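You operate a simulated robot arm through the tools that you are given. There is no shell and no other tool. Be economical: measure what you need, move in short steps, check, and stop when the job is done.

Carry out the task below with a simulated robot arm. There is one attempt and no reset: what you move stays moved.

JOB
Dress the mop with the compound that the mop card names.
Fine: shield down before you start the buffer; put the bar back and stop the buffer with the red button. Set down upright: what you pick out.

It is judged by the outcome, as a careful person would: the job done as asked, and still so three seconds after it is handed in. It fails if anything else is knocked over, pushed out of place, dropped, spilled or broken.

ROBOT AND FRAMES
A 7-joint arm with a two-finger parallel gripper, fixed in place. Base frame: the origin is at the foot of the arm, x ahead of it, y to its left, z up; the work surface is at about z = 4. Units: mm, rad, N and s.
With the tool pointing down near the work surface it reaches from about 220 to 580 mm from the base axis. Its first joint turns from -1.152 to 1.152 rad. Payload 2.5 kg.
The TCP is the grasp point between the finger pads, 23 mm short of the fingertips. In the tool frame z runs along the fingers and y along their closing line. Largest opening 94 mm; finger width 38, thickness 10; the body of the gripper, 54 by 96 mm, starts 39 mm behind the TCP.
Orientation is told as [roll, pitch, yaw] about the base's x, y, z axes, in that order, counted from this pose: with the fingers straight down and closing along the base's y, the tool's x points along the base's -x, its y along +y and its z along -z.

CONTROLS
- The arm moves only by the tool step_arm. Its argument "increments" is a list of rows, each a list of 3 entries, a list of its own where there are three numbers: the finger opening in mm, from 0 to 94, then the shift along the tool's x, y, z in mm, then the turn, a rotation vector about the tool's x, y, z in rad. In form: [[hand, [x, y, z], [ax, ay, az]], ...]. A call has 1 to 10 rows; each row shifts and turns the commanded pose from where the row before left it, along the tool's axes as they then stand. A row lasts 0.2 s, in which the tool goes at most 50 mm and 0.15 rad; a call with a longer step from one row to the next is refused whole, and so is a gripper value outside its range. A pose out of reach is approached as far as the arm can. The call stops where the force on the tool passes 40 N (or 10 N more than at its start, if that is more) or the arm is blocked; 0.2 s more then pass. Each finger travels about 108 mm/s and halts on what it meets, pressing with about 44 N; the grip force reading is that of the motor and also rises with nothing between the fingers. The clock runs only during rows and for 0.2 s after the last one: add rows that do not move to give the fingers time. It gives the time, the measured TCP pose, the force on the tool (base axes), the opening and the grip force at its end, in the units of the frame above (readings bear some noise), with the torque about the TCP (base axes, N m) and any sound that the robot's microphone picked up, and new pictures: "views" is both (left out), scene, wrist or none.
- Cameras (640 x 400 px; columns grow to the right, rows downward): "scene" is fixed at [124.4, -404.5, 562]; the picture's right is [0.81, -0.59, 0.00], its down [-0.24, -0.34, -0.91] and it looks along [0.53, 0.74, -0.42] (base axes); focal length 332 px, centre (320, 200). "wrist" rides on the gripper at [86, 16, -74] in the tool frame; the picture's right is [-0.18, 0.98, 0.00], its down [-0.58, -0.11, -0.81] and it looks along [-0.79, -0.15, 0.59] (tool axes); focal length 243 px, centre (320, 200). There is no depth. A picture from a camera that has moved, and an enlarged one, comes with that camera's place and axes in the base frame and with its lens.
- zoom(camera, box): a new picture of the part [left, top, right, bottom] of that camera's present view, enlarged. No time passes.
- close_job(): hands the job in; it is judged then, once.

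Go step by step. Nothing tells you positions but the pictures and the camera data: compare them with the known pose of the tool, close in by small moves and look again before you grip or let go. The budget is 120 turns and 200 pictures, counting those below and the enlarged ones. Unless the task says otherwise, let go and move clear before handing in.

The tools are called after ">>>" as a command line: name --argument value ..., lists and objects as JSON in quotes. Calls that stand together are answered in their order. step_arm: Moves the arm, as the interface text tells. Its arguments: {"type":"object","properties":{"increments":{"type":"array"},"views":{"type":"string","enum":["both","scene","wrist","none"]}},"required":["increments"]} The other tools are called the same way: zoom (camera, box) takes an enlarged picture of a part of a camera's view; close_job () hands the job in.

At the start:

```text
time_s: 0.0
tool_pos: [292.3, 165.4, 463.4]
ee_rot: [0.0, -0.002, 0.0]
ft_force: [-0.1, 0.1, -0.7]
wrist_torque: [0.0, 0.01, 0.0]
opening: 94.3
gripper_force: 0.1
```

scene: 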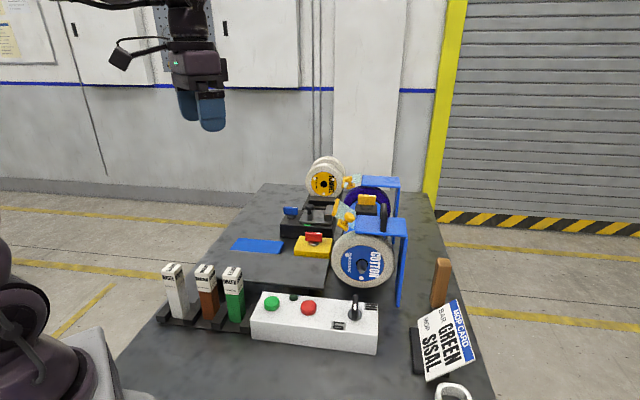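
wrist: 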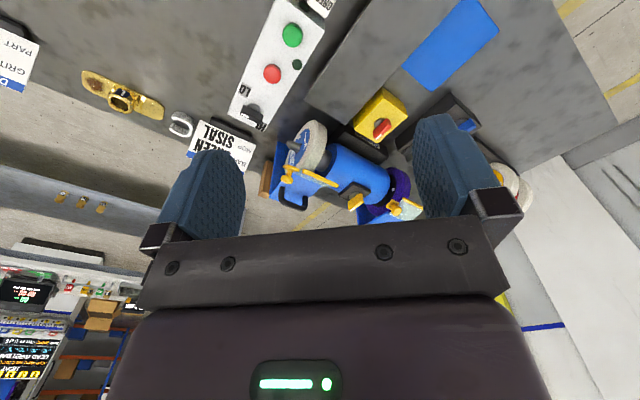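

I see a buffer with two wheels (one labelled cotton, another at the left end), a control box with green/red buttons and a switch, three bars in a rack, and a mop card reading "BAR GREEN / MOP SISAL". I'll enlarge the details first.

>>> zoom --camera "scene" --box '[270, 140, 430, 300]'

>>> zoom --camera "scene" --box '[140, 250, 390, 370]'

>>> zoom --camera "scene" --box '[380, 240, 500, 400]'

>>> zoom --camera "wrist" --box '[160, 0, 540, 240]'

```text
2.50 times, centred on (350, 220) of scene
camera zoom: at [124.4, -404.5, 562.0], right [0.81, -0.59, 0.0], down [-0.24, -0.34, -0.91], along [0.53, 0.74, -0.42], focal length 829 px, centre (245, 150)
```

zoom: 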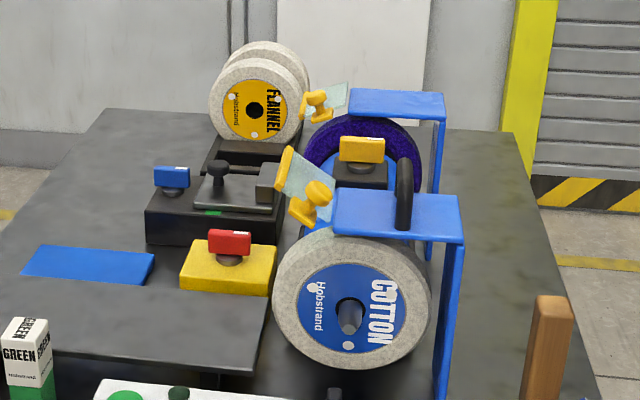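

```text
2.56 times, centred on (265, 310) of scene
camera zoom: at [124.4, -404.5, 562.0], right [0.81, -0.59, 0.0], down [-0.24, -0.34, -0.91], along [0.53, 0.74, -0.42], focal length 849 px, centre (461, -82)
```

zoom: 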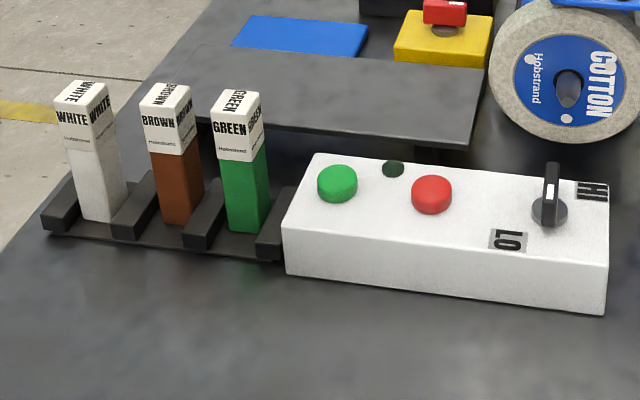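

```text
2.50 times, centred on (440, 320) of scene
camera zoom: at [124.4, -404.5, 562.0], right [0.81, -0.59, 0.0], down [-0.24, -0.34, -0.91], along [0.53, 0.74, -0.42], focal length 829 px, centre (20, -100)
```

zoom: 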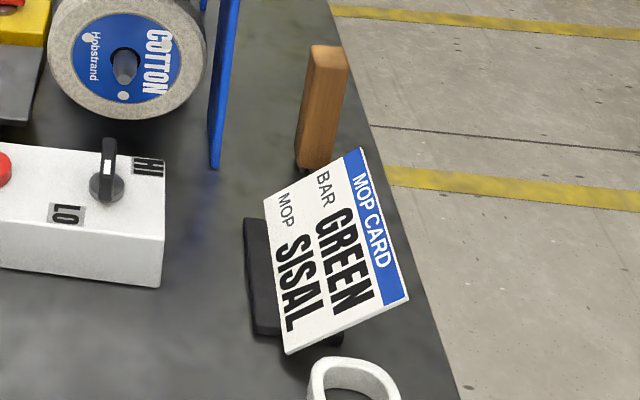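

```text
1.67 times, centred on (350, 120) of wrist
camera zoom: at [206.4, 180.4, 538.6], right [0.18, 0.98, 0.0], down [0.58, -0.11, 0.81], along [0.79, -0.15, -0.59], focal length 404 px, centre (270, 333)
```

zoom: 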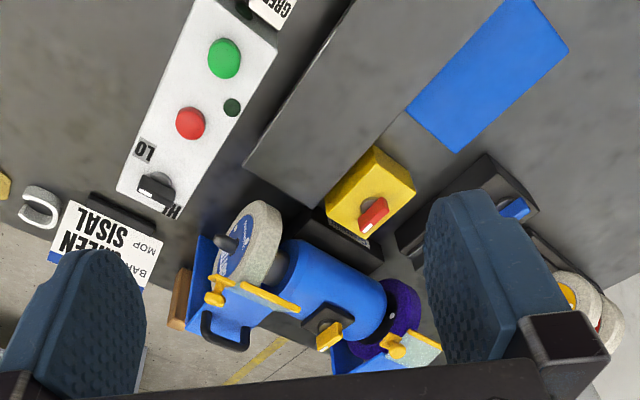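

The card names GREEN for SISAL; the green bar is the third in the rack at about (302,155). I'll move in for a better look at the buffer and its mops.

>>> step_arm --increments '[[94, [-30, 0, 20], [0, 0, 0]], [94, [-30, 0, 20], [0, 0, 0]], [94, [-30, 0, 20], [0, 0, 0]]]'

```text
time_s: 0.8
tool_pos: [383.4, 164.9, 401.8]
ee_rot: [-0.001, 0.0, 0.001]
ft_force: [-0.2, 0.3, -0.1]
wrist_torque: [0.0, 0.0, 0.01]
opening: 93.9
gripper_force: 0.2
camera wrist: at [296.3, 180.7, 478.7], right [0.18, 0.98, 0.0], down [0.58, -0.11, 0.81], along [0.79, -0.15, -0.59], focal length 243 px, centre (320, 200)
```

scene: 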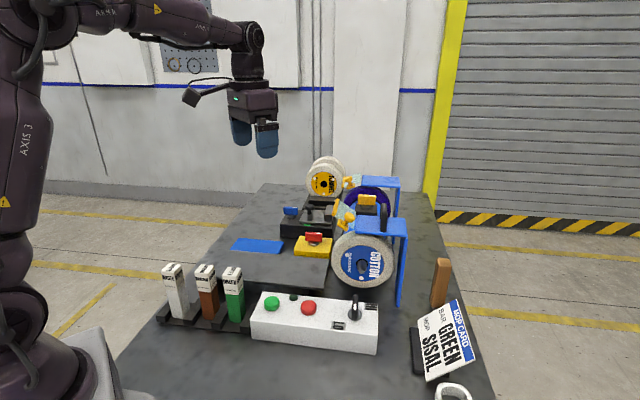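
wrist: 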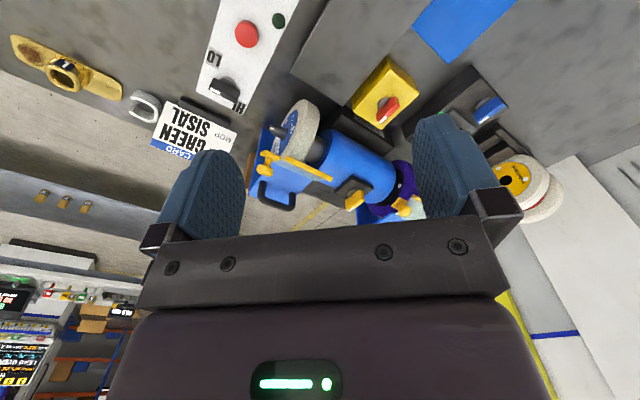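

The wrist picture is upside down relative to the bench. I'll enlarge the buffer region here.

>>> zoom --camera "wrist" --box '[240, 60, 440, 240]'

>>> zoom --camera "scene" --box '[320, 160, 420, 230]'

```text
2.22 times, centred on (340, 150) of wrist
camera zoom: at [296.3, 180.7, 478.7], right [0.18, 0.98, 0.0], down [0.58, -0.11, 0.81], along [0.79, -0.15, -0.59], focal length 539 px, centre (276, 311)
```

zoom: 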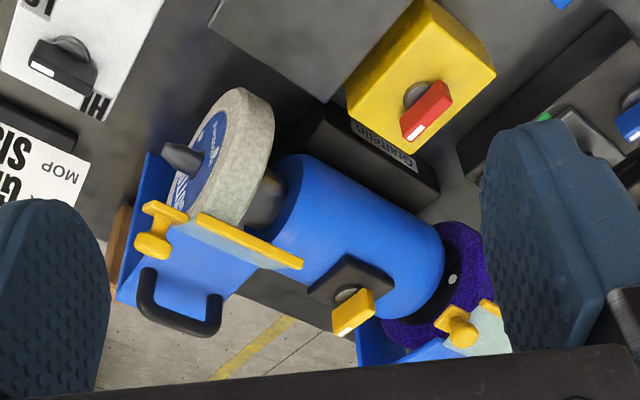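

```text
5.71 times, centred on (370, 195) of scene
camera zoom: at [124.4, -404.5, 562.0], right [0.81, -0.59, 0.0], down [-0.24, -0.34, -0.91], along [0.53, 0.74, -0.42], focal length 1896 px, centre (34, 229)
```

zoom: 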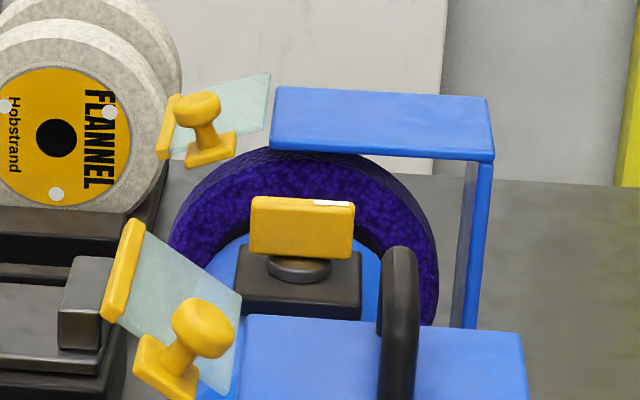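

The far wheel on the buffer (purple) is at about (800,270,90), with the cotton one at (585,65,90). I'll move closer to look at the purple one and the stand.

>>> step_arm --increments '[[94, [-30, 22, 18], [0, 0, 0]], [94, [-30, 22, 18], [0, 0, 0]], [94, [-30, 22, 18], [0, 0, 0]], [94, [-27, 19, 18], [0, 0, 0]]]'

>>> zoom --camera "wrist" --box '[230, 40, 430, 240]'

```text
time_s: 1.8
tool_pos: [499.6, 249.3, 329.2]
ee_rot: [0.001, -0.001, 0.0]
ft_force: [0.1, 0.3, 0.0]
wrist_torque: [0.01, 0.05, -0.01]
opening: 93.9
gripper_force: 0.0
camera wrist: at [413.7, 266.3, 405.6], right [0.18, 0.98, 0.0], down [0.58, -0.11, 0.81], along [0.79, -0.15, -0.59], focal length 243 px, centre (320, 200)
```

scene: 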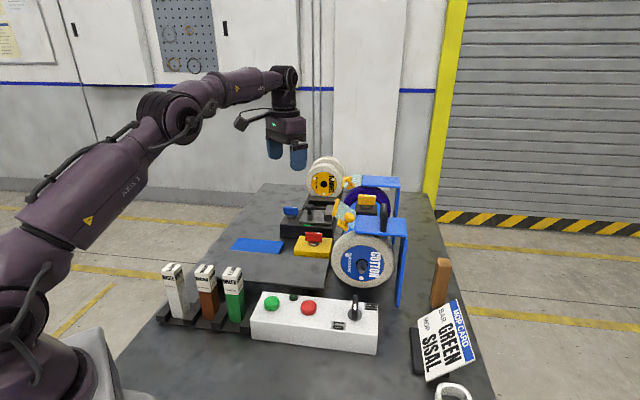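
wrist: 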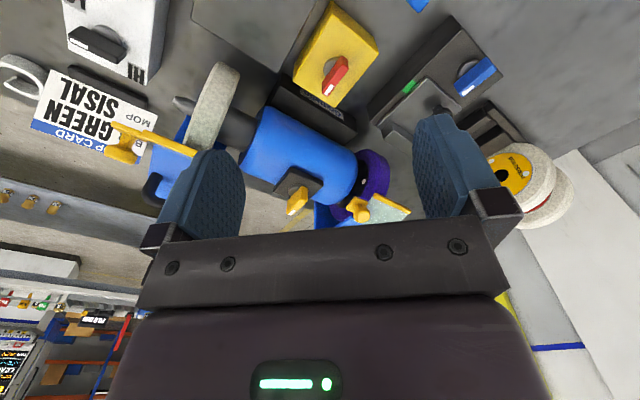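

```text
2.00 times, centred on (330, 140) of wrist
camera zoom: at [413.7, 266.3, 405.6], right [0.18, 0.98, 0.0], down [0.58, -0.11, 0.81], along [0.79, -0.15, -0.59], focal length 485 px, centre (300, 320)
```

zoom: 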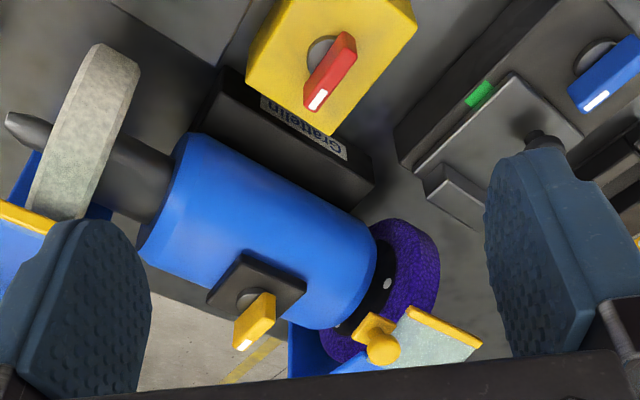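

I can see the purple wheel with a black core, and two spare discs on a stand. I'll enlarge the stand and other parts.

>>> zoom --camera "wrist" --box '[450, 80, 610, 240]'

>>> zoom --camera "scene" --box '[270, 145, 350, 265]'

>>> zoom --camera "wrist" --box '[0, 0, 200, 200]'

```text
2.50 times, centred on (530, 160) of wrist
camera zoom: at [413.7, 266.3, 405.6], right [0.18, 0.98, 0.0], down [0.58, -0.11, 0.81], along [0.79, -0.15, -0.59], focal length 606 px, centre (-205, 300)
```

zoom: 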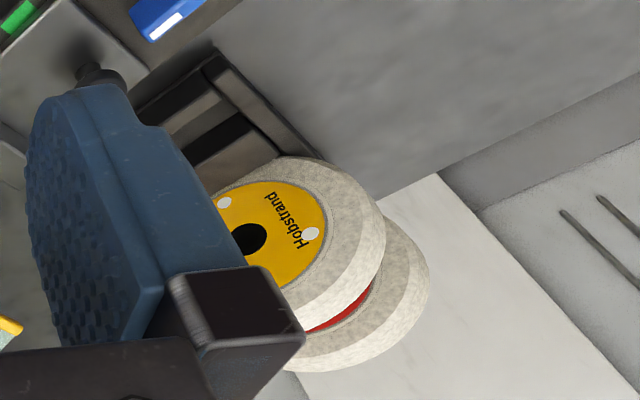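

```text
3.33 times, centred on (310, 205) of scene
camera zoom: at [124.4, -404.5, 562.0], right [0.81, -0.59, 0.0], down [-0.24, -0.34, -0.91], along [0.53, 0.74, -0.42], focal length 1106 px, centre (353, 183)
```

zoom: 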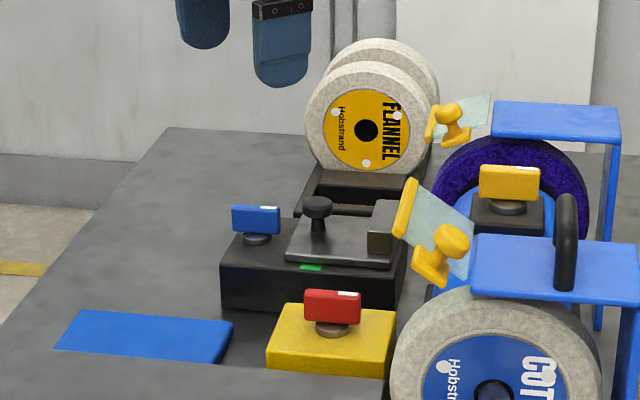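

```text
2.00 times, centred on (100, 100) of wrist
camera zoom: at [413.7, 266.3, 405.6], right [0.18, 0.98, 0.0], down [0.58, -0.11, 0.81], along [0.79, -0.15, -0.59], focal length 485 px, centre (760, 400)
```

zoom: 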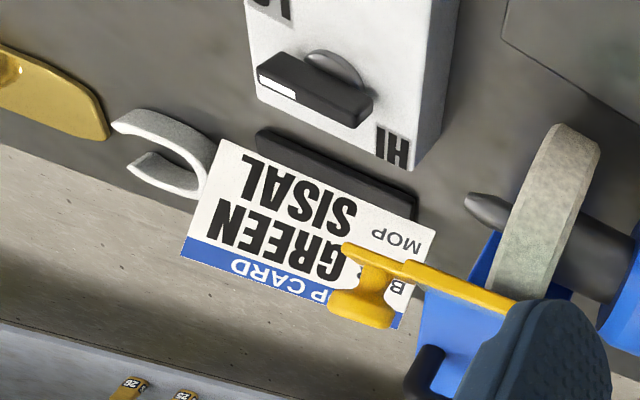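

The stand mops are far out of reach (~985 mm) with one red-labelled disc hidden; the near mop and its shield are reachable. I'll look at the near guard and shield closely.

>>> step_arm --increments '[[94, [10, -33, 30], [0, 0, 0]], [94, [10, -33, 30], [0, 0, 0]], [94, [10, -33, 30], [0, 0, 0]], [94, [0, 0, 0], [0, 0, 0.13]], [94, [0, 0, 0], [0, 0, 0.13]], [94, [0, 0, 0], [0, 0, 0.13]], [94, [0, 0, 0], [0, 0, 0.13]]]' --views "both"

>>> zoom --camera "wrist" --box '[230, 0, 430, 220]'

```text
time_s: 3.4
tool_pos: [470.2, 150.0, 241.8]
ee_rot: [-0.001, 0.001, -0.523]
ft_force: [-0.6, 0.2, 0.1]
wrist_torque: [-0.01, 0.02, 0.01]
opening: 93.8
gripper_force: 0.1
camera wrist: at [403.1, 207.5, 316.6], right [0.65, 0.76, 0.0], down [0.45, -0.38, 0.81], along [0.61, -0.52, -0.59], focal length 243 px, centre (320, 200)
```

scene: 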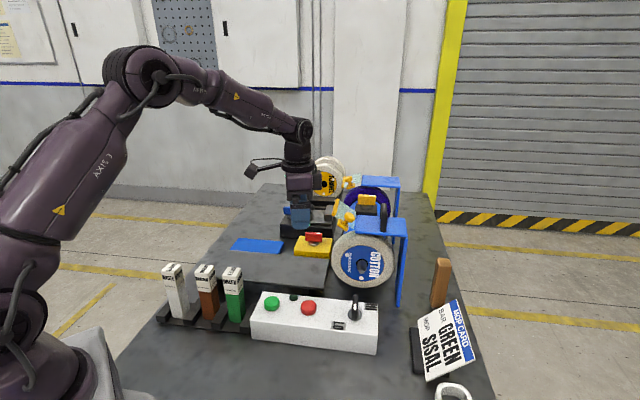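
wrist: 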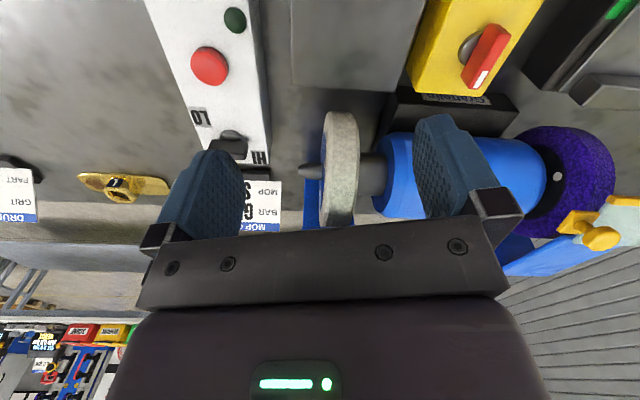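

```text
1.82 times, centred on (330, 110) of wrist
camera zoom: at [403.1, 207.5, 316.6], right [0.65, 0.76, 0.0], down [0.45, -0.38, 0.81], along [0.61, -0.52, -0.59], focal length 441 px, centre (302, 364)
```

zoom: 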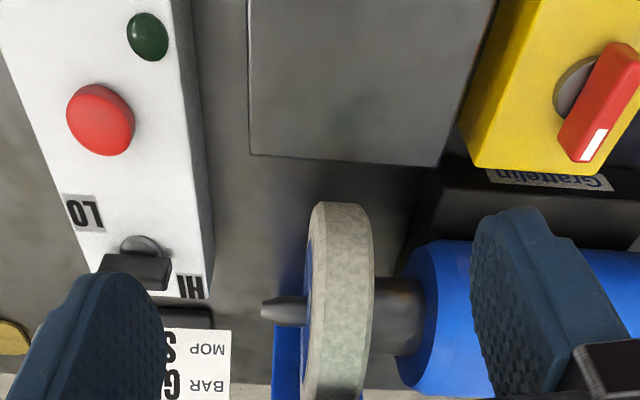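

The shield is hidden behind the gripper; I'll rise so that it comes into the free part of the picture.

>>> step_arm --increments '[[94, [0, 0, -40], [0, 0, 0]], [94, [0, 0, -40], [0, 0, 0]], [94, [0, 0, -40], [0, 0, 0]]]' --views "wrist"

>>> zoom --camera "wrist" --box '[230, 60, 430, 240]'

```text
time_s: 4.2
tool_pos: [470.0, 149.5, 362.7]
ee_rot: [-0.001, 0.0, -0.52]
ft_force: [-0.5, 0.3, 0.8]
wrist_torque: [-0.01, 0.01, 0.01]
opening: 93.7
gripper_force: 0.1
camera wrist: at [402.8, 206.5, 436.7], right [0.65, 0.76, 0.0], down [0.45, -0.38, 0.81], along [0.61, -0.52, -0.59], focal length 243 px, centre (320, 200)
```

wrist: 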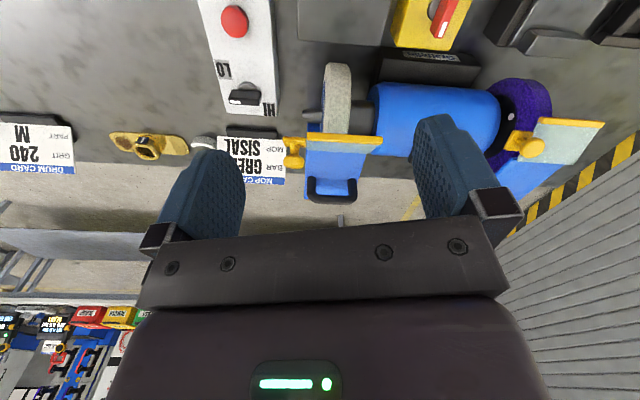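

```text
2.22 times, centred on (330, 150) of wrist
camera zoom: at [402.8, 206.5, 436.7], right [0.65, 0.76, 0.0], down [0.45, -0.38, 0.81], along [0.61, -0.52, -0.59], focal length 539 px, centre (298, 311)
```

zoom: 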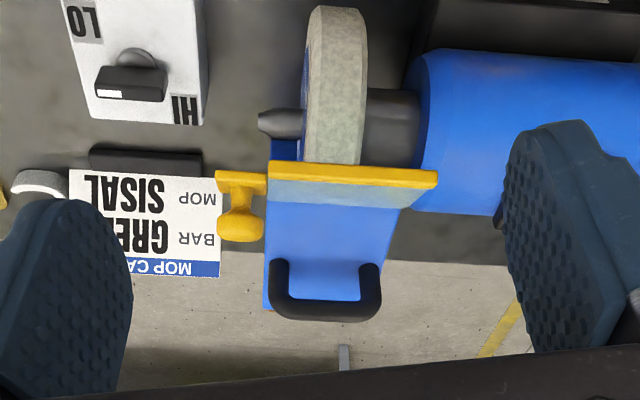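

Now the near shield is clear: a raised panel with yellow edge and side knob, hinged on the guard. I'll look at the purple wheel's inner disc for any label.

>>> zoom --camera "wrist" --box '[460, 60, 620, 190]'

>>> zoom --camera "wrist" --box '[0, 100, 200, 200]'

```text
3.08 times, centred on (540, 125) of wrist
camera zoom: at [402.8, 206.5, 436.7], right [0.65, 0.76, 0.0], down [0.45, -0.38, 0.81], along [0.61, -0.52, -0.59], focal length 746 px, centre (-357, 431)
```

zoom: 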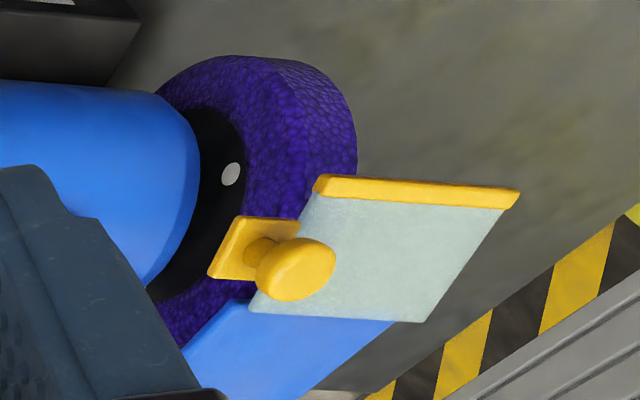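

```text
3.20 times, centred on (100, 150) of wrist
camera zoom: at [402.8, 206.5, 436.7], right [0.65, 0.76, 0.0], down [0.45, -0.38, 0.81], along [0.61, -0.52, -0.59], focal length 776 px, centre (1024, 360)
```

zoom: 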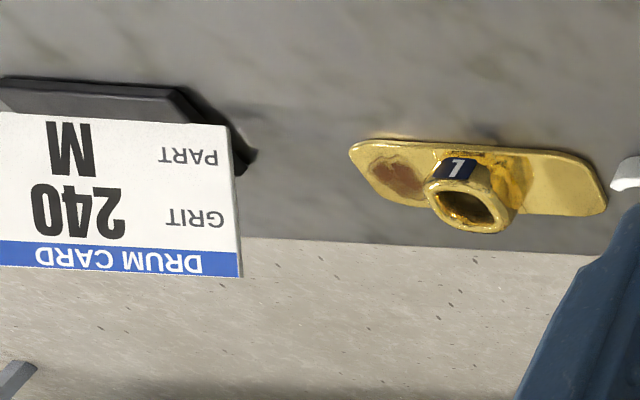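

I want to know whether the purple wheel is reachable at all, to settle which mop is meant. I'll turn and tilt the tool in free air, high above everything.

>>> step_arm --increments '[[94, [0, 0, 0], [0, 0, -0.136]], [94, [0, 0, 0], [0, 0, -0.136]], [94, [0, 0, 0], [0, 0, -0.136]], [94, [0, 0, 0], [0, 0, -0.136]], [94, [0, 0, 0], [0, 0, -0.136]], [94, [0, 0, 0], [0, 0, -0.136]], [94, [0, 0, 0], [0, 0, -0.136]], [94, [-40, 0, 0], [0, -0.14, 0]], [94, [-40, 0, 0], [0, -0.14, 0]], [94, [-40, 0, 0], [0, -0.14, 0]]]' --views "none"

>>> step_arm --increments '[[94, [-40, 0, 0], [0, -0.14, 0]], [94, [-40, 0, 0], [0, -0.14, 0]], [94, [-40, 0, 20], [0, -0.14, 0]], [94, [-40, 0, 20], [0, 0, 0]], [94, [-30, 0, 20], [0, 0, 0]]]' --views "both"

```text
time_s: 6.4
tool_pos: [577.8, 199.6, 377.6]
ee_rot: [0.0, -0.419, 0.433]
ft_force: [0.7, 0.0, 0.3]
wrist_torque: [0.03, 0.0, -0.02]
opening: 94.1
gripper_force: 0.0
```

```text
time_s: 7.6
tool_pos: [650.7, 233.2, 411.3]
ee_rot: [-0.001, -0.841, 0.432]
ft_force: [0.5, 0.4, 0.4]
wrist_torque: [0.01, 0.0, 0.01]
opening: 93.9
gripper_force: 0.0
out of reach, approached as far as the arm can: row 2, 3, 4, 5
camera wrist: at [541.4, 200.5, 396.5], right [-0.3, 0.94, 0.14], down [-0.15, -0.19, 0.97], along [0.94, 0.27, 0.2], focal length 243 px, centre (320, 200)
```

scene: 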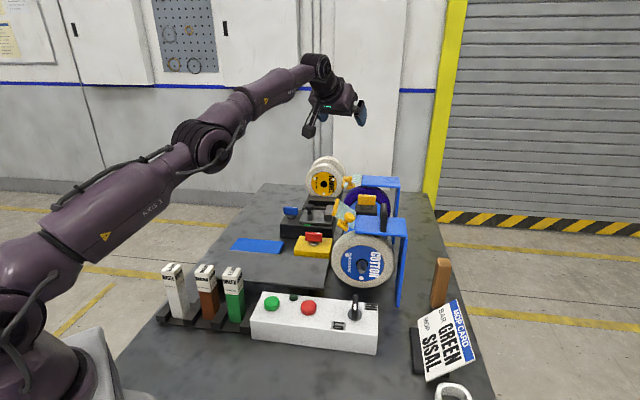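
wrist: 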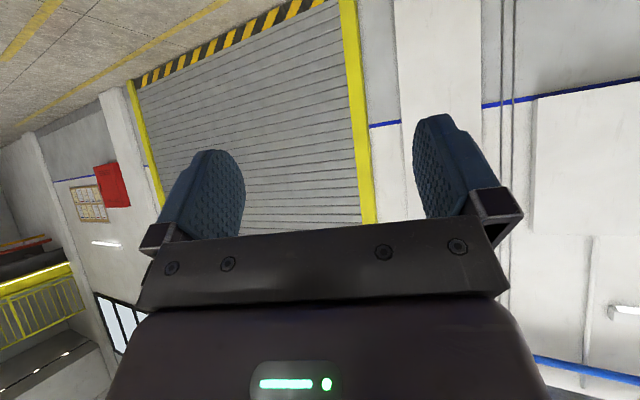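

The arm gives out at about 690 mm radius, so the purple wheel and the stand are out of reach: the mop to dress is the near one, with GREEN. I return to vertical, then go to the raised shield (edge about (516,92,238)–(572,148,238)).

>>> step_arm --increments '[[94, [30, 0, -20], [0, 0.14, 0]], [94, [40, 0, -20], [0, 0.14, 0]], [94, [40, 0, -20], [0, 0.14, 0]], [94, [40, 0, 0], [0, 0.14, 0]], [94, [40, 0, 0], [0, 0.14, 0]], [60, [40, 0, 0], [0, 0.14, 0]], [30, [0, 0, 0], [0, 0, 0.14]], [0, [0, 0, 0], [0, 0, 0.14]], [0, [0, 0, 0], [0, 0, 0.14]], [0, [0, 0, 0], [0, 0, 0.14]]]' --views "none"

>>> step_arm --increments '[[0, [0, 0, 0], [0, 0, 0.13]], [0, [0, 0, 0], [0, 0, 0.13]], [0, [0, 0, 0], [0, 0, 0.13]], [0, [0, 0, 0], [0, 0, 0.13]], [0, [0, 0, 0], [0, 0, 0.13]]]' --views "both"

```text
time_s: 9.8
tool_pos: [437.0, 133.6, 355.0]
ee_rot: [0.001, -0.001, -0.131]
ft_force: [-0.7, -0.5, 0.6]
wrist_torque: [-0.01, 0.01, -0.02]
opening: 0.0
gripper_force: 42.6
```

```text
time_s: 11.0
tool_pos: [437.3, 133.9, 352.9]
ee_rot: [-0.001, 0.0, -0.78]
ft_force: [-0.5, 0.0, -0.1]
wrist_torque: [-0.01, 0.0, -0.01]
opening: 0.0
gripper_force: 42.5
camera wrist: at [386.3, 206.3, 429.7], right [0.82, 0.57, 0.0], down [0.34, -0.49, 0.81], along [0.46, -0.66, -0.59], focal length 243 px, centre (320, 200)
```

scene: 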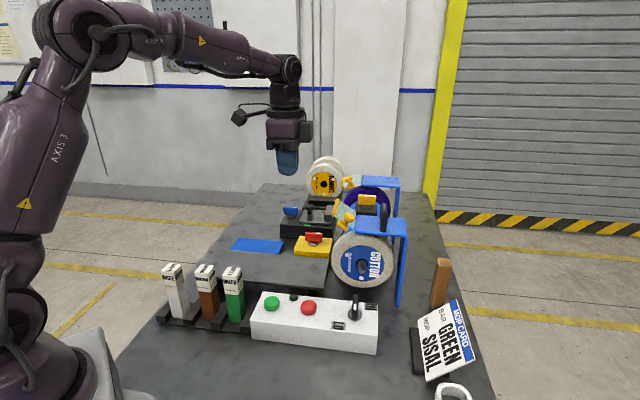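
wrist: 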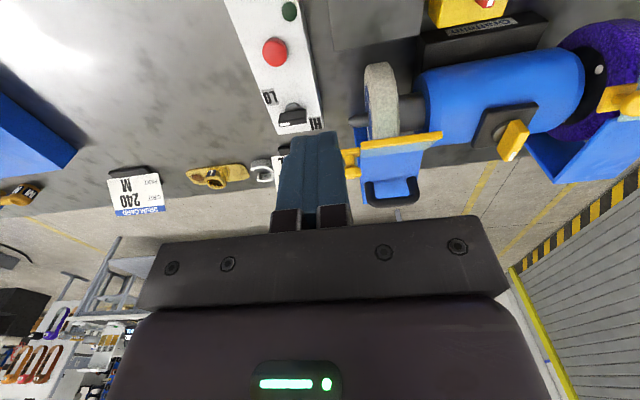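

Tool is aligned with the buffer's axis. I move above the shield's yellow edge.

>>> step_arm --increments '[[0, [-28, 19, 10], [0, 0, 0]], [0, [-28, 19, 20], [0, 0, 0]], [0, [-28, 18, 34], [0, 0, 0]]]' --views "both"

>>> zoom --camera "scene" --box '[270, 150, 430, 270]'

```text
time_s: 11.8
tool_pos: [536.1, 115.8, 290.3]
ee_rot: [0.002, -0.001, -0.778]
ft_force: [0.0, -0.3, -0.2]
wrist_torque: [-0.02, -0.01, 0.0]
opening: 0.0
gripper_force: 42.7
camera wrist: at [485.5, 187.2, 365.6], right [0.82, 0.57, 0.0], down [0.34, -0.49, 0.81], along [0.46, -0.66, -0.59], focal length 243 px, centre (320, 200)
```

scene: 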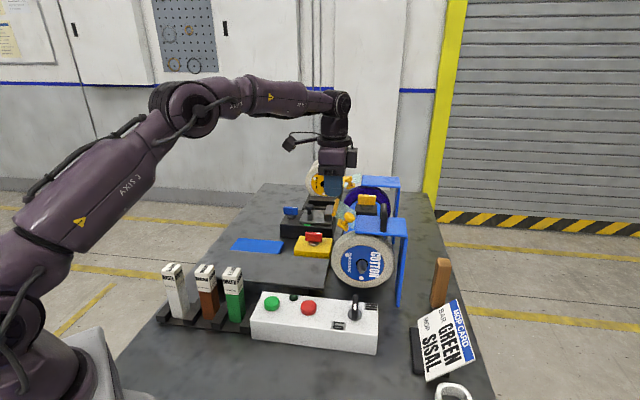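
wrist: 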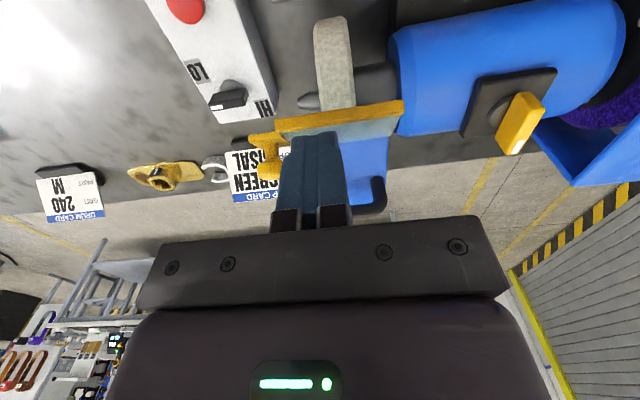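

```text
3.33 times, centred on (350, 210) of scene
camera zoom: at [124.4, -404.5, 562.0], right [0.81, -0.59, 0.0], down [-0.24, -0.34, -0.91], along [0.53, 0.74, -0.42], focal length 1106 px, centre (220, 167)
```

zoom: 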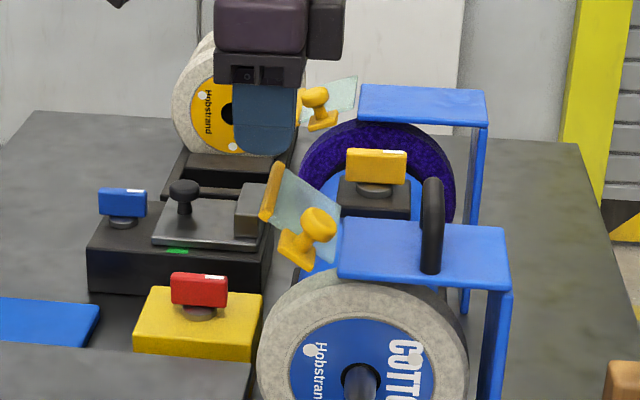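

The fingertips are over the yellow edge. I push straight down in small steps to fold the shield.

>>> step_arm --increments '[[0, [0, 0, 18], [0, 0, 0]], [0, [0, 0, 12], [0, 0, 0]], [0, [0, 0, 12], [0, 0, 0]], [0, [0, 0, 12], [0, 0, 0]], [0, [0, 0, 12], [0, 0, 0]]]' --views "both"

>>> zoom --camera "scene" --box '[270, 150, 430, 270]'

```text
time_s: 13.0
tool_pos: [535.7, 114.5, 224.9]
ee_rot: [0.001, 0.001, -0.777]
ft_force: [0.3, -0.2, 0.5]
wrist_torque: [-0.02, -0.04, -0.04]
opening: 0.0
gripper_force: 42.4
camera wrist: at [485.4, 186.9, 299.9], right [0.82, 0.57, 0.0], down [0.34, -0.49, 0.81], along [0.46, -0.66, -0.59], focal length 243 px, centre (320, 200)
```

scene: 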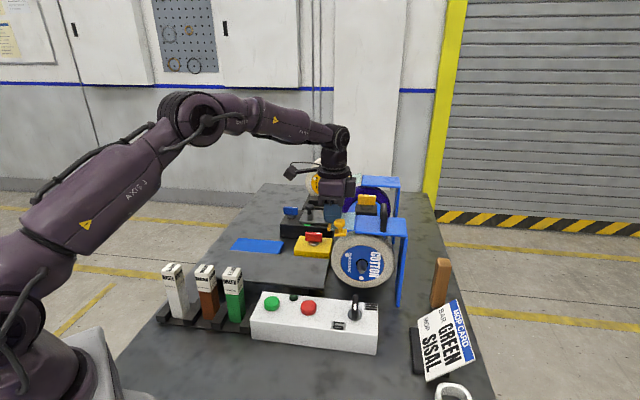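
wrist: 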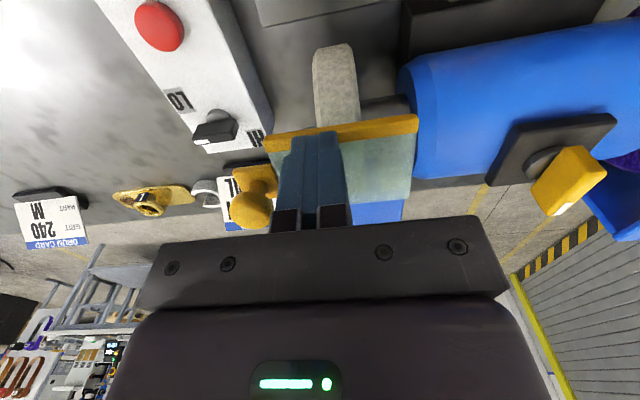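

```text
3.33 times, centred on (350, 210) of scene
camera zoom: at [124.4, -404.5, 562.0], right [0.81, -0.59, 0.0], down [-0.24, -0.34, -0.91], along [0.53, 0.74, -0.42], focal length 1106 px, centre (220, 167)
```

zoom: 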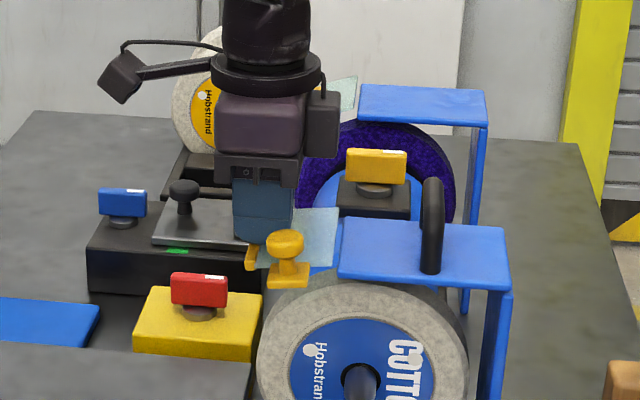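

The shield is folding nicely, now about horizontal. I continue down.

>>> step_arm --increments '[[0, [-1, 0, 12], [0, 0, 0]], [0, [-2, 0, 12], [0, 0, 0]], [0, [-3, 0, 10], [0, 0, 0]]]' --views "both"

>>> zoom --camera "scene" --box '[270, 150, 430, 270]'

```text
time_s: 13.5
tool_pos: [537.5, 115.4, 216.7]
ee_rot: [0.006, -0.003, -0.781]
ft_force: [-5.9, 0.1, 10.1]
wrist_torque: [-0.16, 0.03, -0.1]
opening: 0.1
gripper_force: 42.5
stopped in row 2: the force on the tool passed its limit at 51 N (the readings are from after the stop); the commanded pose is now the measured one
camera wrist: at [486.1, 187.1, 292.3], right [0.82, 0.57, 0.0], down [0.33, -0.49, 0.81], along [0.46, -0.66, -0.59], focal length 243 px, centre (320, 200)
```

scene: 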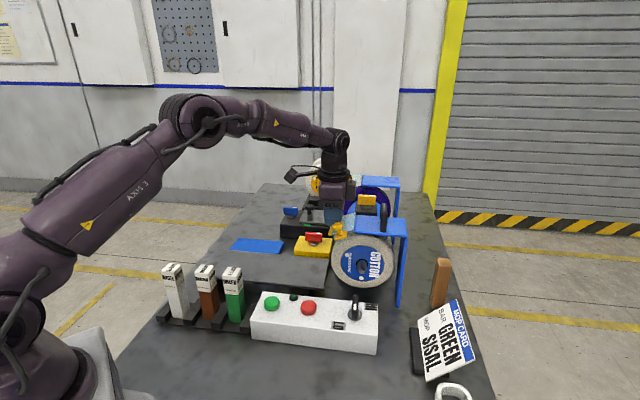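
wrist: 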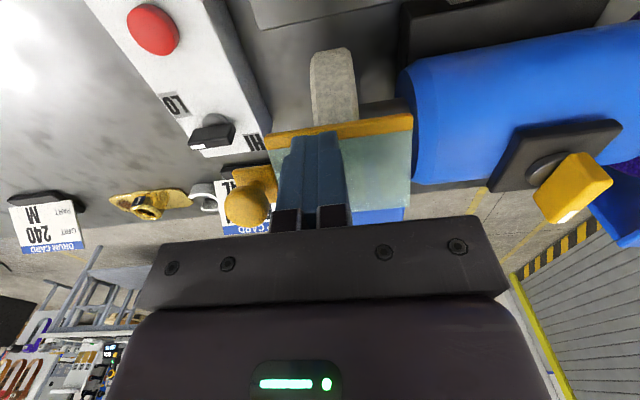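

```text
3.33 times, centred on (350, 210) of scene
camera zoom: at [124.4, -404.5, 562.0], right [0.81, -0.59, 0.0], down [-0.24, -0.34, -0.91], along [0.53, 0.74, -0.42], focal length 1106 px, centre (220, 167)
```

zoom: 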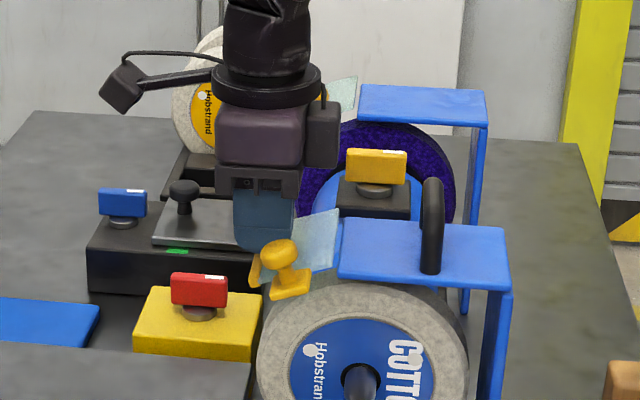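

It met a firm stop slightly below horizontal, presumably the down stop. I lift off and see whether it stays.

>>> step_arm --increments '[[0, [0, 0, -20], [0, 0, 0]], [0, [10, 0, -40], [0, 0, 0]], [0, [30, 0, -40], [0, 0, 0]], [0, [0, 0, 0], [0, 0, 0]]]' --views "both"

>>> zoom --camera "scene" --box '[270, 150, 430, 270]'

```text
time_s: 14.5
tool_pos: [507.8, 141.8, 314.1]
ee_rot: [0.005, -0.001, -0.779]
ft_force: [0.1, 0.4, -0.9]
wrist_torque: [-0.02, 0.02, 0.01]
opening: 0.0
gripper_force: 43.0
camera wrist: at [457.3, 214.9, 390.6], right [0.82, 0.57, 0.0], down [0.34, -0.49, 0.81], along [0.46, -0.66, -0.59], focal length 243 px, centre (320, 200)
```

scene: 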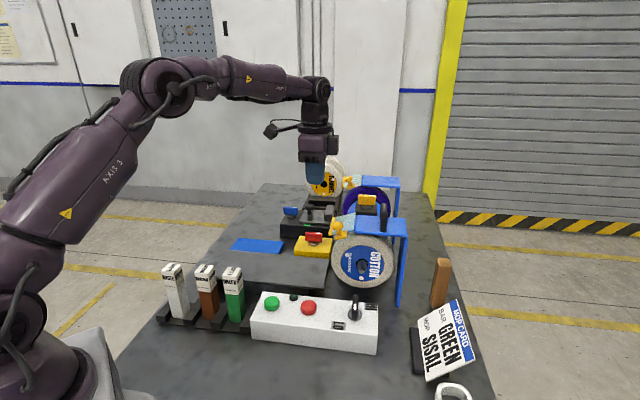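
wrist: 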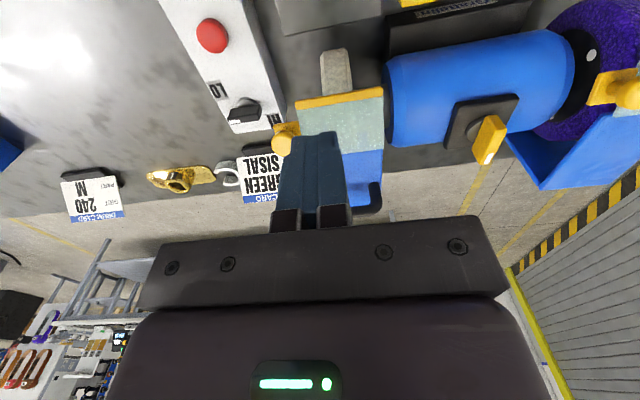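

```text
3.33 times, centred on (350, 210) of scene
camera zoom: at [124.4, -404.5, 562.0], right [0.81, -0.59, 0.0], down [-0.24, -0.34, -0.91], along [0.53, 0.74, -0.42], focal length 1106 px, centre (220, 167)
```

zoom: 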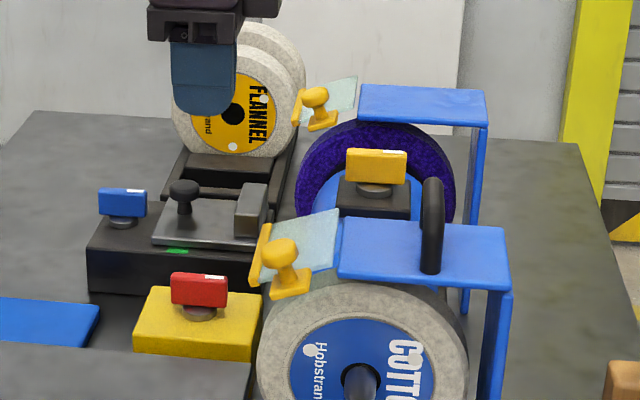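

The shield stays down. I'll press once more, slowly on its front edge, to be sure it is at its stop.

>>> step_arm --increments '[[0, [-30, 0, 40], [0, 0, 0]], [0, [-8, 0, 40], [0, 0, 0]], [0, [0, 0, 10], [0, 0, 0]], [0, [0, 0, 5], [0, 0, 0]], [0, [0, 0, 3], [0, 0, 0]], [0, [0, 0, 3], [0, 0, 0]], [0, [0, 0, 3], [0, 0, 0]], [0, [0, 0, 3], [0, 0, 0]], [0, [0, 0, 3], [0, 0, 0]], [0, [0, 0, 3], [0, 0, 0]]]' --views "none"

>>> zoom --camera "scene" --box '[310, 180, 410, 260]'

```text
time_s: 16.3
tool_pos: [536.2, 117.5, 215.0]
ee_rot: [0.009, -0.007, -0.781]
ft_force: [-5.3, 0.4, 8.2]
wrist_torque: [-0.14, -0.02, -0.09]
opening: 0.1
gripper_force: 42.9
stopped in row 8: the force on the tool passed its limit at 44 N (the readings are from after the stop); the commanded pose is now the measured one
```

```text
5.00 times, centred on (360, 220) of scene
camera zoom: at [124.4, -404.5, 562.0], right [0.81, -0.59, 0.0], down [-0.24, -0.34, -0.91], along [0.53, 0.74, -0.42], focal length 1659 px, centre (120, 100)
```

zoom: 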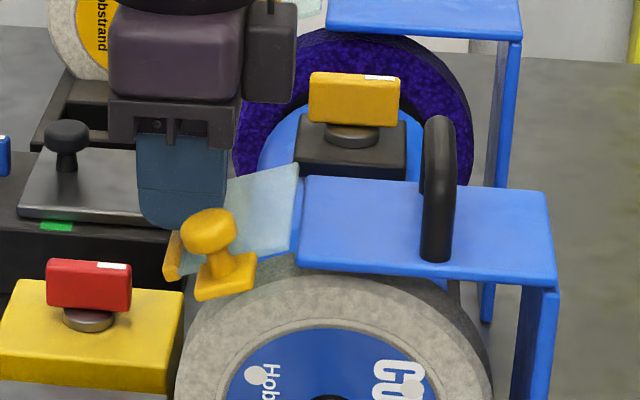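

The shield is firmly at its lower stop. Next I lift clear and go look down over the control box for the green button.

>>> step_arm --increments '[[0, [0, 0, -40], [0, 0, 0]], [0, [15, 0, -40], [0, 0, 0]], [0, [35, -25, 0], [0, 0, 0]], [0, [35, -25, 0], [0, 0, 0]], [0, [35, -25, 0], [0, 0, 0]], [0, [20, -19, 20], [0, 0, 0]], [0, [0, 0, 0], [0, 0, 0]]]' --views "both"

```text
time_s: 17.9
tool_pos: [370.2, 146.8, 273.5]
ee_rot: [0.009, -0.005, -0.776]
ft_force: [0.1, 0.4, 0.3]
wrist_torque: [-0.02, 0.02, -0.01]
opening: 0.0
gripper_force: 42.2
camera wrist: at [319.5, 219.4, 348.3], right [0.82, 0.57, 0.01], down [0.33, -0.49, 0.81], along [0.47, -0.66, -0.59], focal length 243 px, centre (320, 200)
```

scene: 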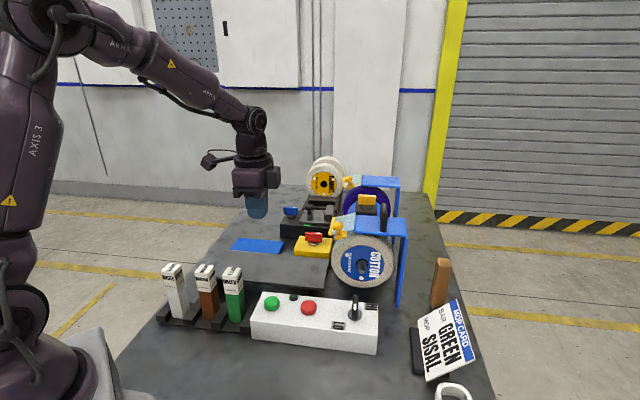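
wrist: 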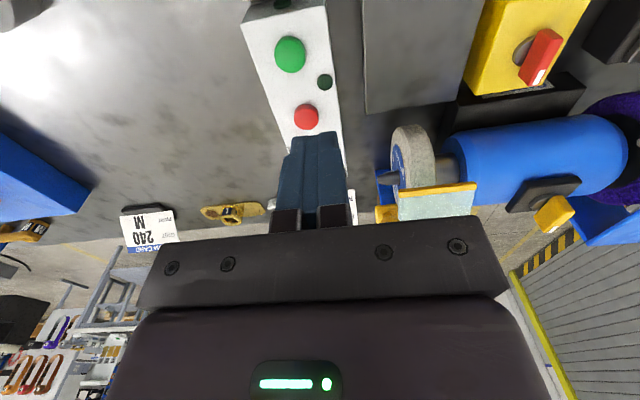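

Green button triangulates to about (363,108,65), red to (421,48,63). I move over green and descend to 20 mm above it.

>>> step_arm --increments '[[0, [-11, -16, 0], [0, 0, 0]], [0, [-11, -16, 30], [0, 0, 0]], [0, [0, 0, 45], [0, 0, 0]], [0, [0, 0, 45], [0, 0, 0]], [0, [0, 0, 42], [0, 0, 0]], [0, [0, 0, 0], [0, 0, 0]]]' --views "both"

>>> zoom --camera "scene" --box '[200, 230, 360, 350]'

```text
time_s: 19.3
tool_pos: [363.6, 108.8, 111.3]
ee_rot: [0.009, -0.006, -0.779]
ft_force: [-0.5, -0.2, -0.2]
wrist_torque: [0.03, -0.04, -0.01]
opening: 0.0
gripper_force: 42.7
camera wrist: at [313.5, 180.8, 185.7], right [0.82, 0.57, 0.01], down [0.33, -0.49, 0.81], along [0.47, -0.66, -0.59], focal length 243 px, centre (320, 200)
```

scene: 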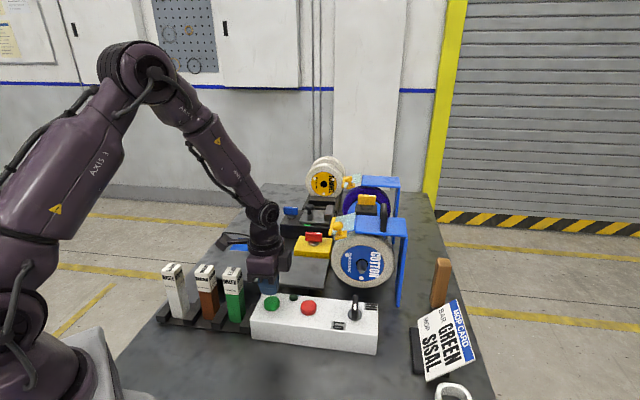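
wrist: 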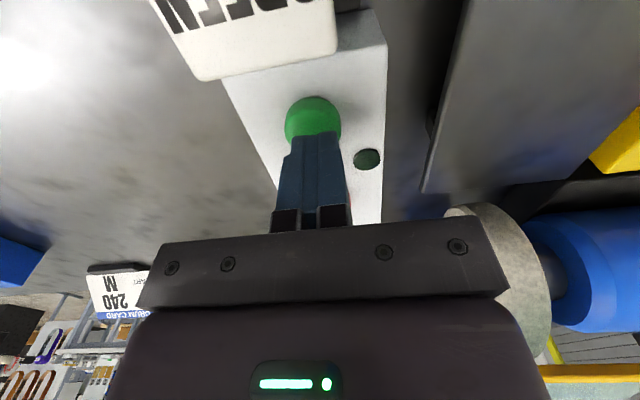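

```text
3.33 times, centred on (280, 290) of scene
camera zoom: at [124.4, -404.5, 562.0], right [0.81, -0.59, 0.0], down [-0.24, -0.34, -0.91], along [0.53, 0.74, -0.42], focal length 1106 px, centre (453, -100)
```

zoom: 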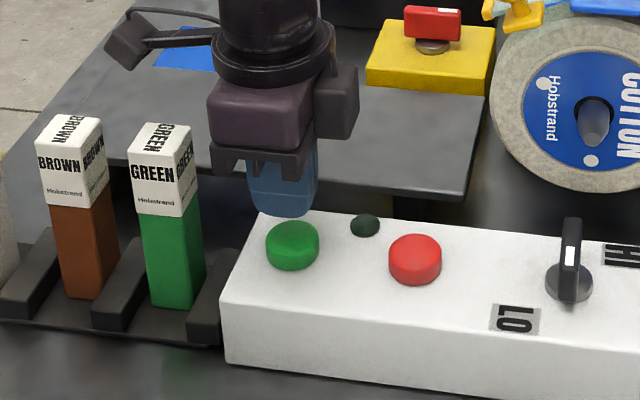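

The wrist camera would come down close over the tall green bar (its top is near z = 150). I rise and turn the tool the other way so the camera hangs clear before pressing.

>>> step_arm --increments '[[0, [0, 0, -40], [0, 0, 0]], [0, [-5, 0, -40], [0, 0, 0]], [0, [0, 0, 0], [0, 0, -0.14]], [0, [0, 0, 0], [0, 0, -0.14]], [0, [0, 0, 0], [0, 0, -0.14]], [0, [0, 0, 0], [0, 0, -0.14]], [0, [0, 0, 0], [0, 0, -0.14]], [0, [0, 0, 0], [0, 0, -0.14]], [0, [0, 0, 0], [0, 0, -0.14]], [0, [0, 0, 0], [0, 0, -0.14]]]' --views "none"

>>> step_arm --increments '[[0, [0, 0, 0], [0, 0, -0.14]], [0, [0, 0, 0], [0, 0, -0.14]], [0, [0, 0, 0], [0, 0, -0.14]], [0, [0, 0, 0], [0, 0, -0.14]], [0, [0, 0, 35], [0, 0, 0]], [0, [0, 0, 0], [0, 0, 0]]]' --views "both"

>>> zoom --camera "scene" --box '[200, 230, 360, 350]'

```text
time_s: 21.5
tool_pos: [368.1, 106.4, 190.1]
ee_rot: [0.002, -0.009, 0.345]
ft_force: [-0.6, -0.5, -0.8]
wrist_torque: [-0.05, 0.03, 0.01]
opening: 0.0
gripper_force: 42.4
```

```text
time_s: 22.9
tool_pos: [368.4, 106.4, 156.4]
ee_rot: [-0.004, -0.007, 0.903]
ft_force: [0.4, 0.3, -0.3]
wrist_torque: [-0.03, -0.03, 0.02]
opening: 0.0
gripper_force: 42.3
camera wrist: at [301.2, 48.1, 231.6], right [-0.66, 0.75, 0.0], down [0.44, 0.39, 0.81], along [0.61, 0.53, -0.58], focal length 243 px, centre (320, 200)
```

scene: 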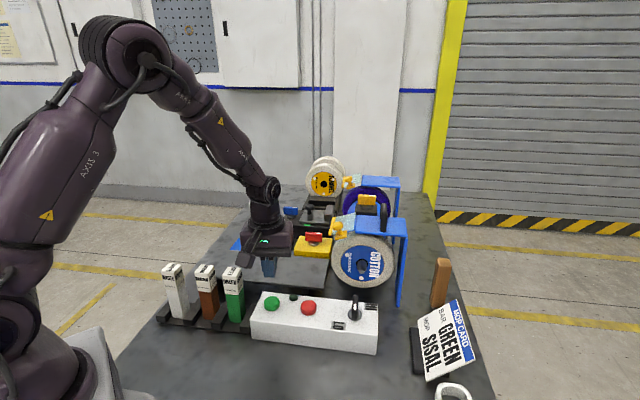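
wrist: 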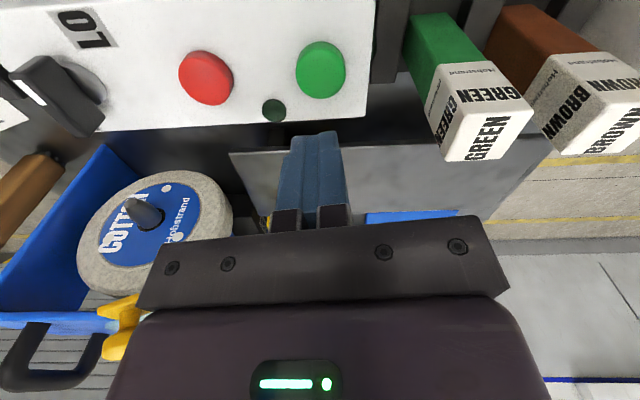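

```text
3.33 times, centred on (280, 290) of scene
camera zoom: at [124.4, -404.5, 562.0], right [0.81, -0.59, 0.0], down [-0.24, -0.34, -0.91], along [0.53, 0.74, -0.42], focal length 1106 px, centre (453, -100)
```

zoom: 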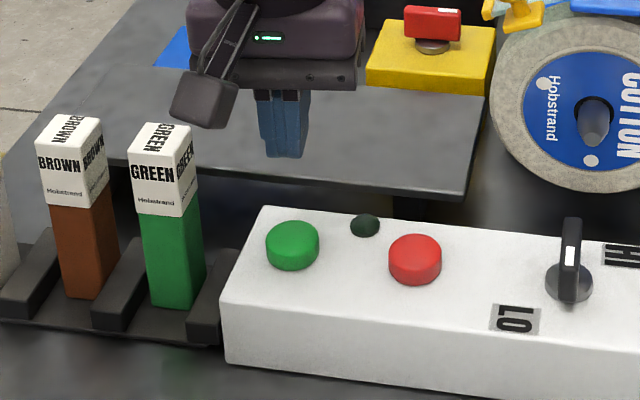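

The bars are clear of the gripper now. I shift over the button centre (361,106) and descend, then press gently in small steps.

>>> step_arm --increments '[[0, [4.3, 5.5, 25], [0, 0, 0]], [0, [0, 0, 25], [0, 0, 0]], [0, [0, 0, 8], [0, 0, 0]], [0, [0, 0, 0], [0, 0, 0]]]' --views "both"

>>> zoom --camera "scene" --box '[200, 230, 360, 350]'

```text
time_s: 23.9
tool_pos: [362.2, 105.6, 99.1]
ee_rot: [-0.005, -0.008, 0.904]
ft_force: [0.8, 0.3, 0.4]
wrist_torque: [0.01, -0.01, -0.01]
opening: 0.3
gripper_force: 42.3
camera wrist: at [294.3, 48.5, 173.6], right [-0.66, 0.75, 0.0], down [0.44, 0.39, 0.81], along [0.61, 0.53, -0.58], focal length 243 px, centre (320, 200)
```

scene: 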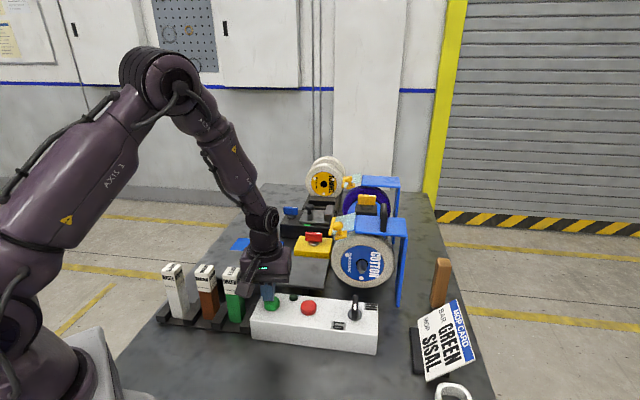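
wrist: 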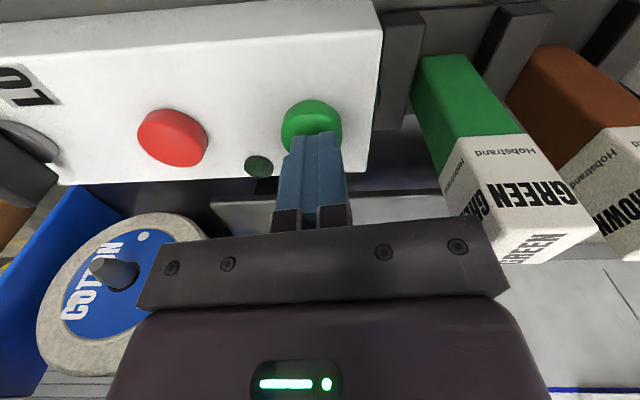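

```text
3.33 times, centred on (280, 290) of scene
camera zoom: at [124.4, -404.5, 562.0], right [0.81, -0.59, 0.0], down [-0.24, -0.34, -0.91], along [0.53, 0.74, -0.42], focal length 1106 px, centre (453, -100)
```

zoom: 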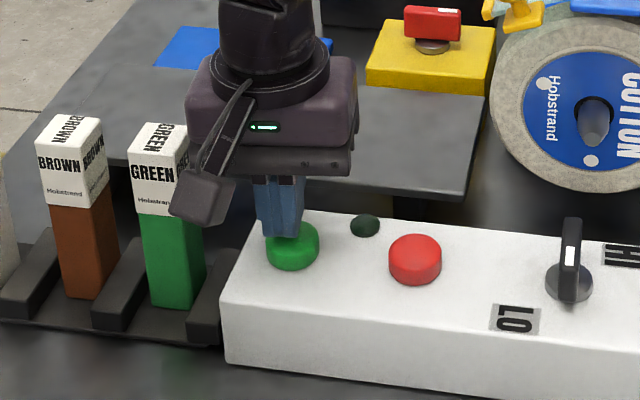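

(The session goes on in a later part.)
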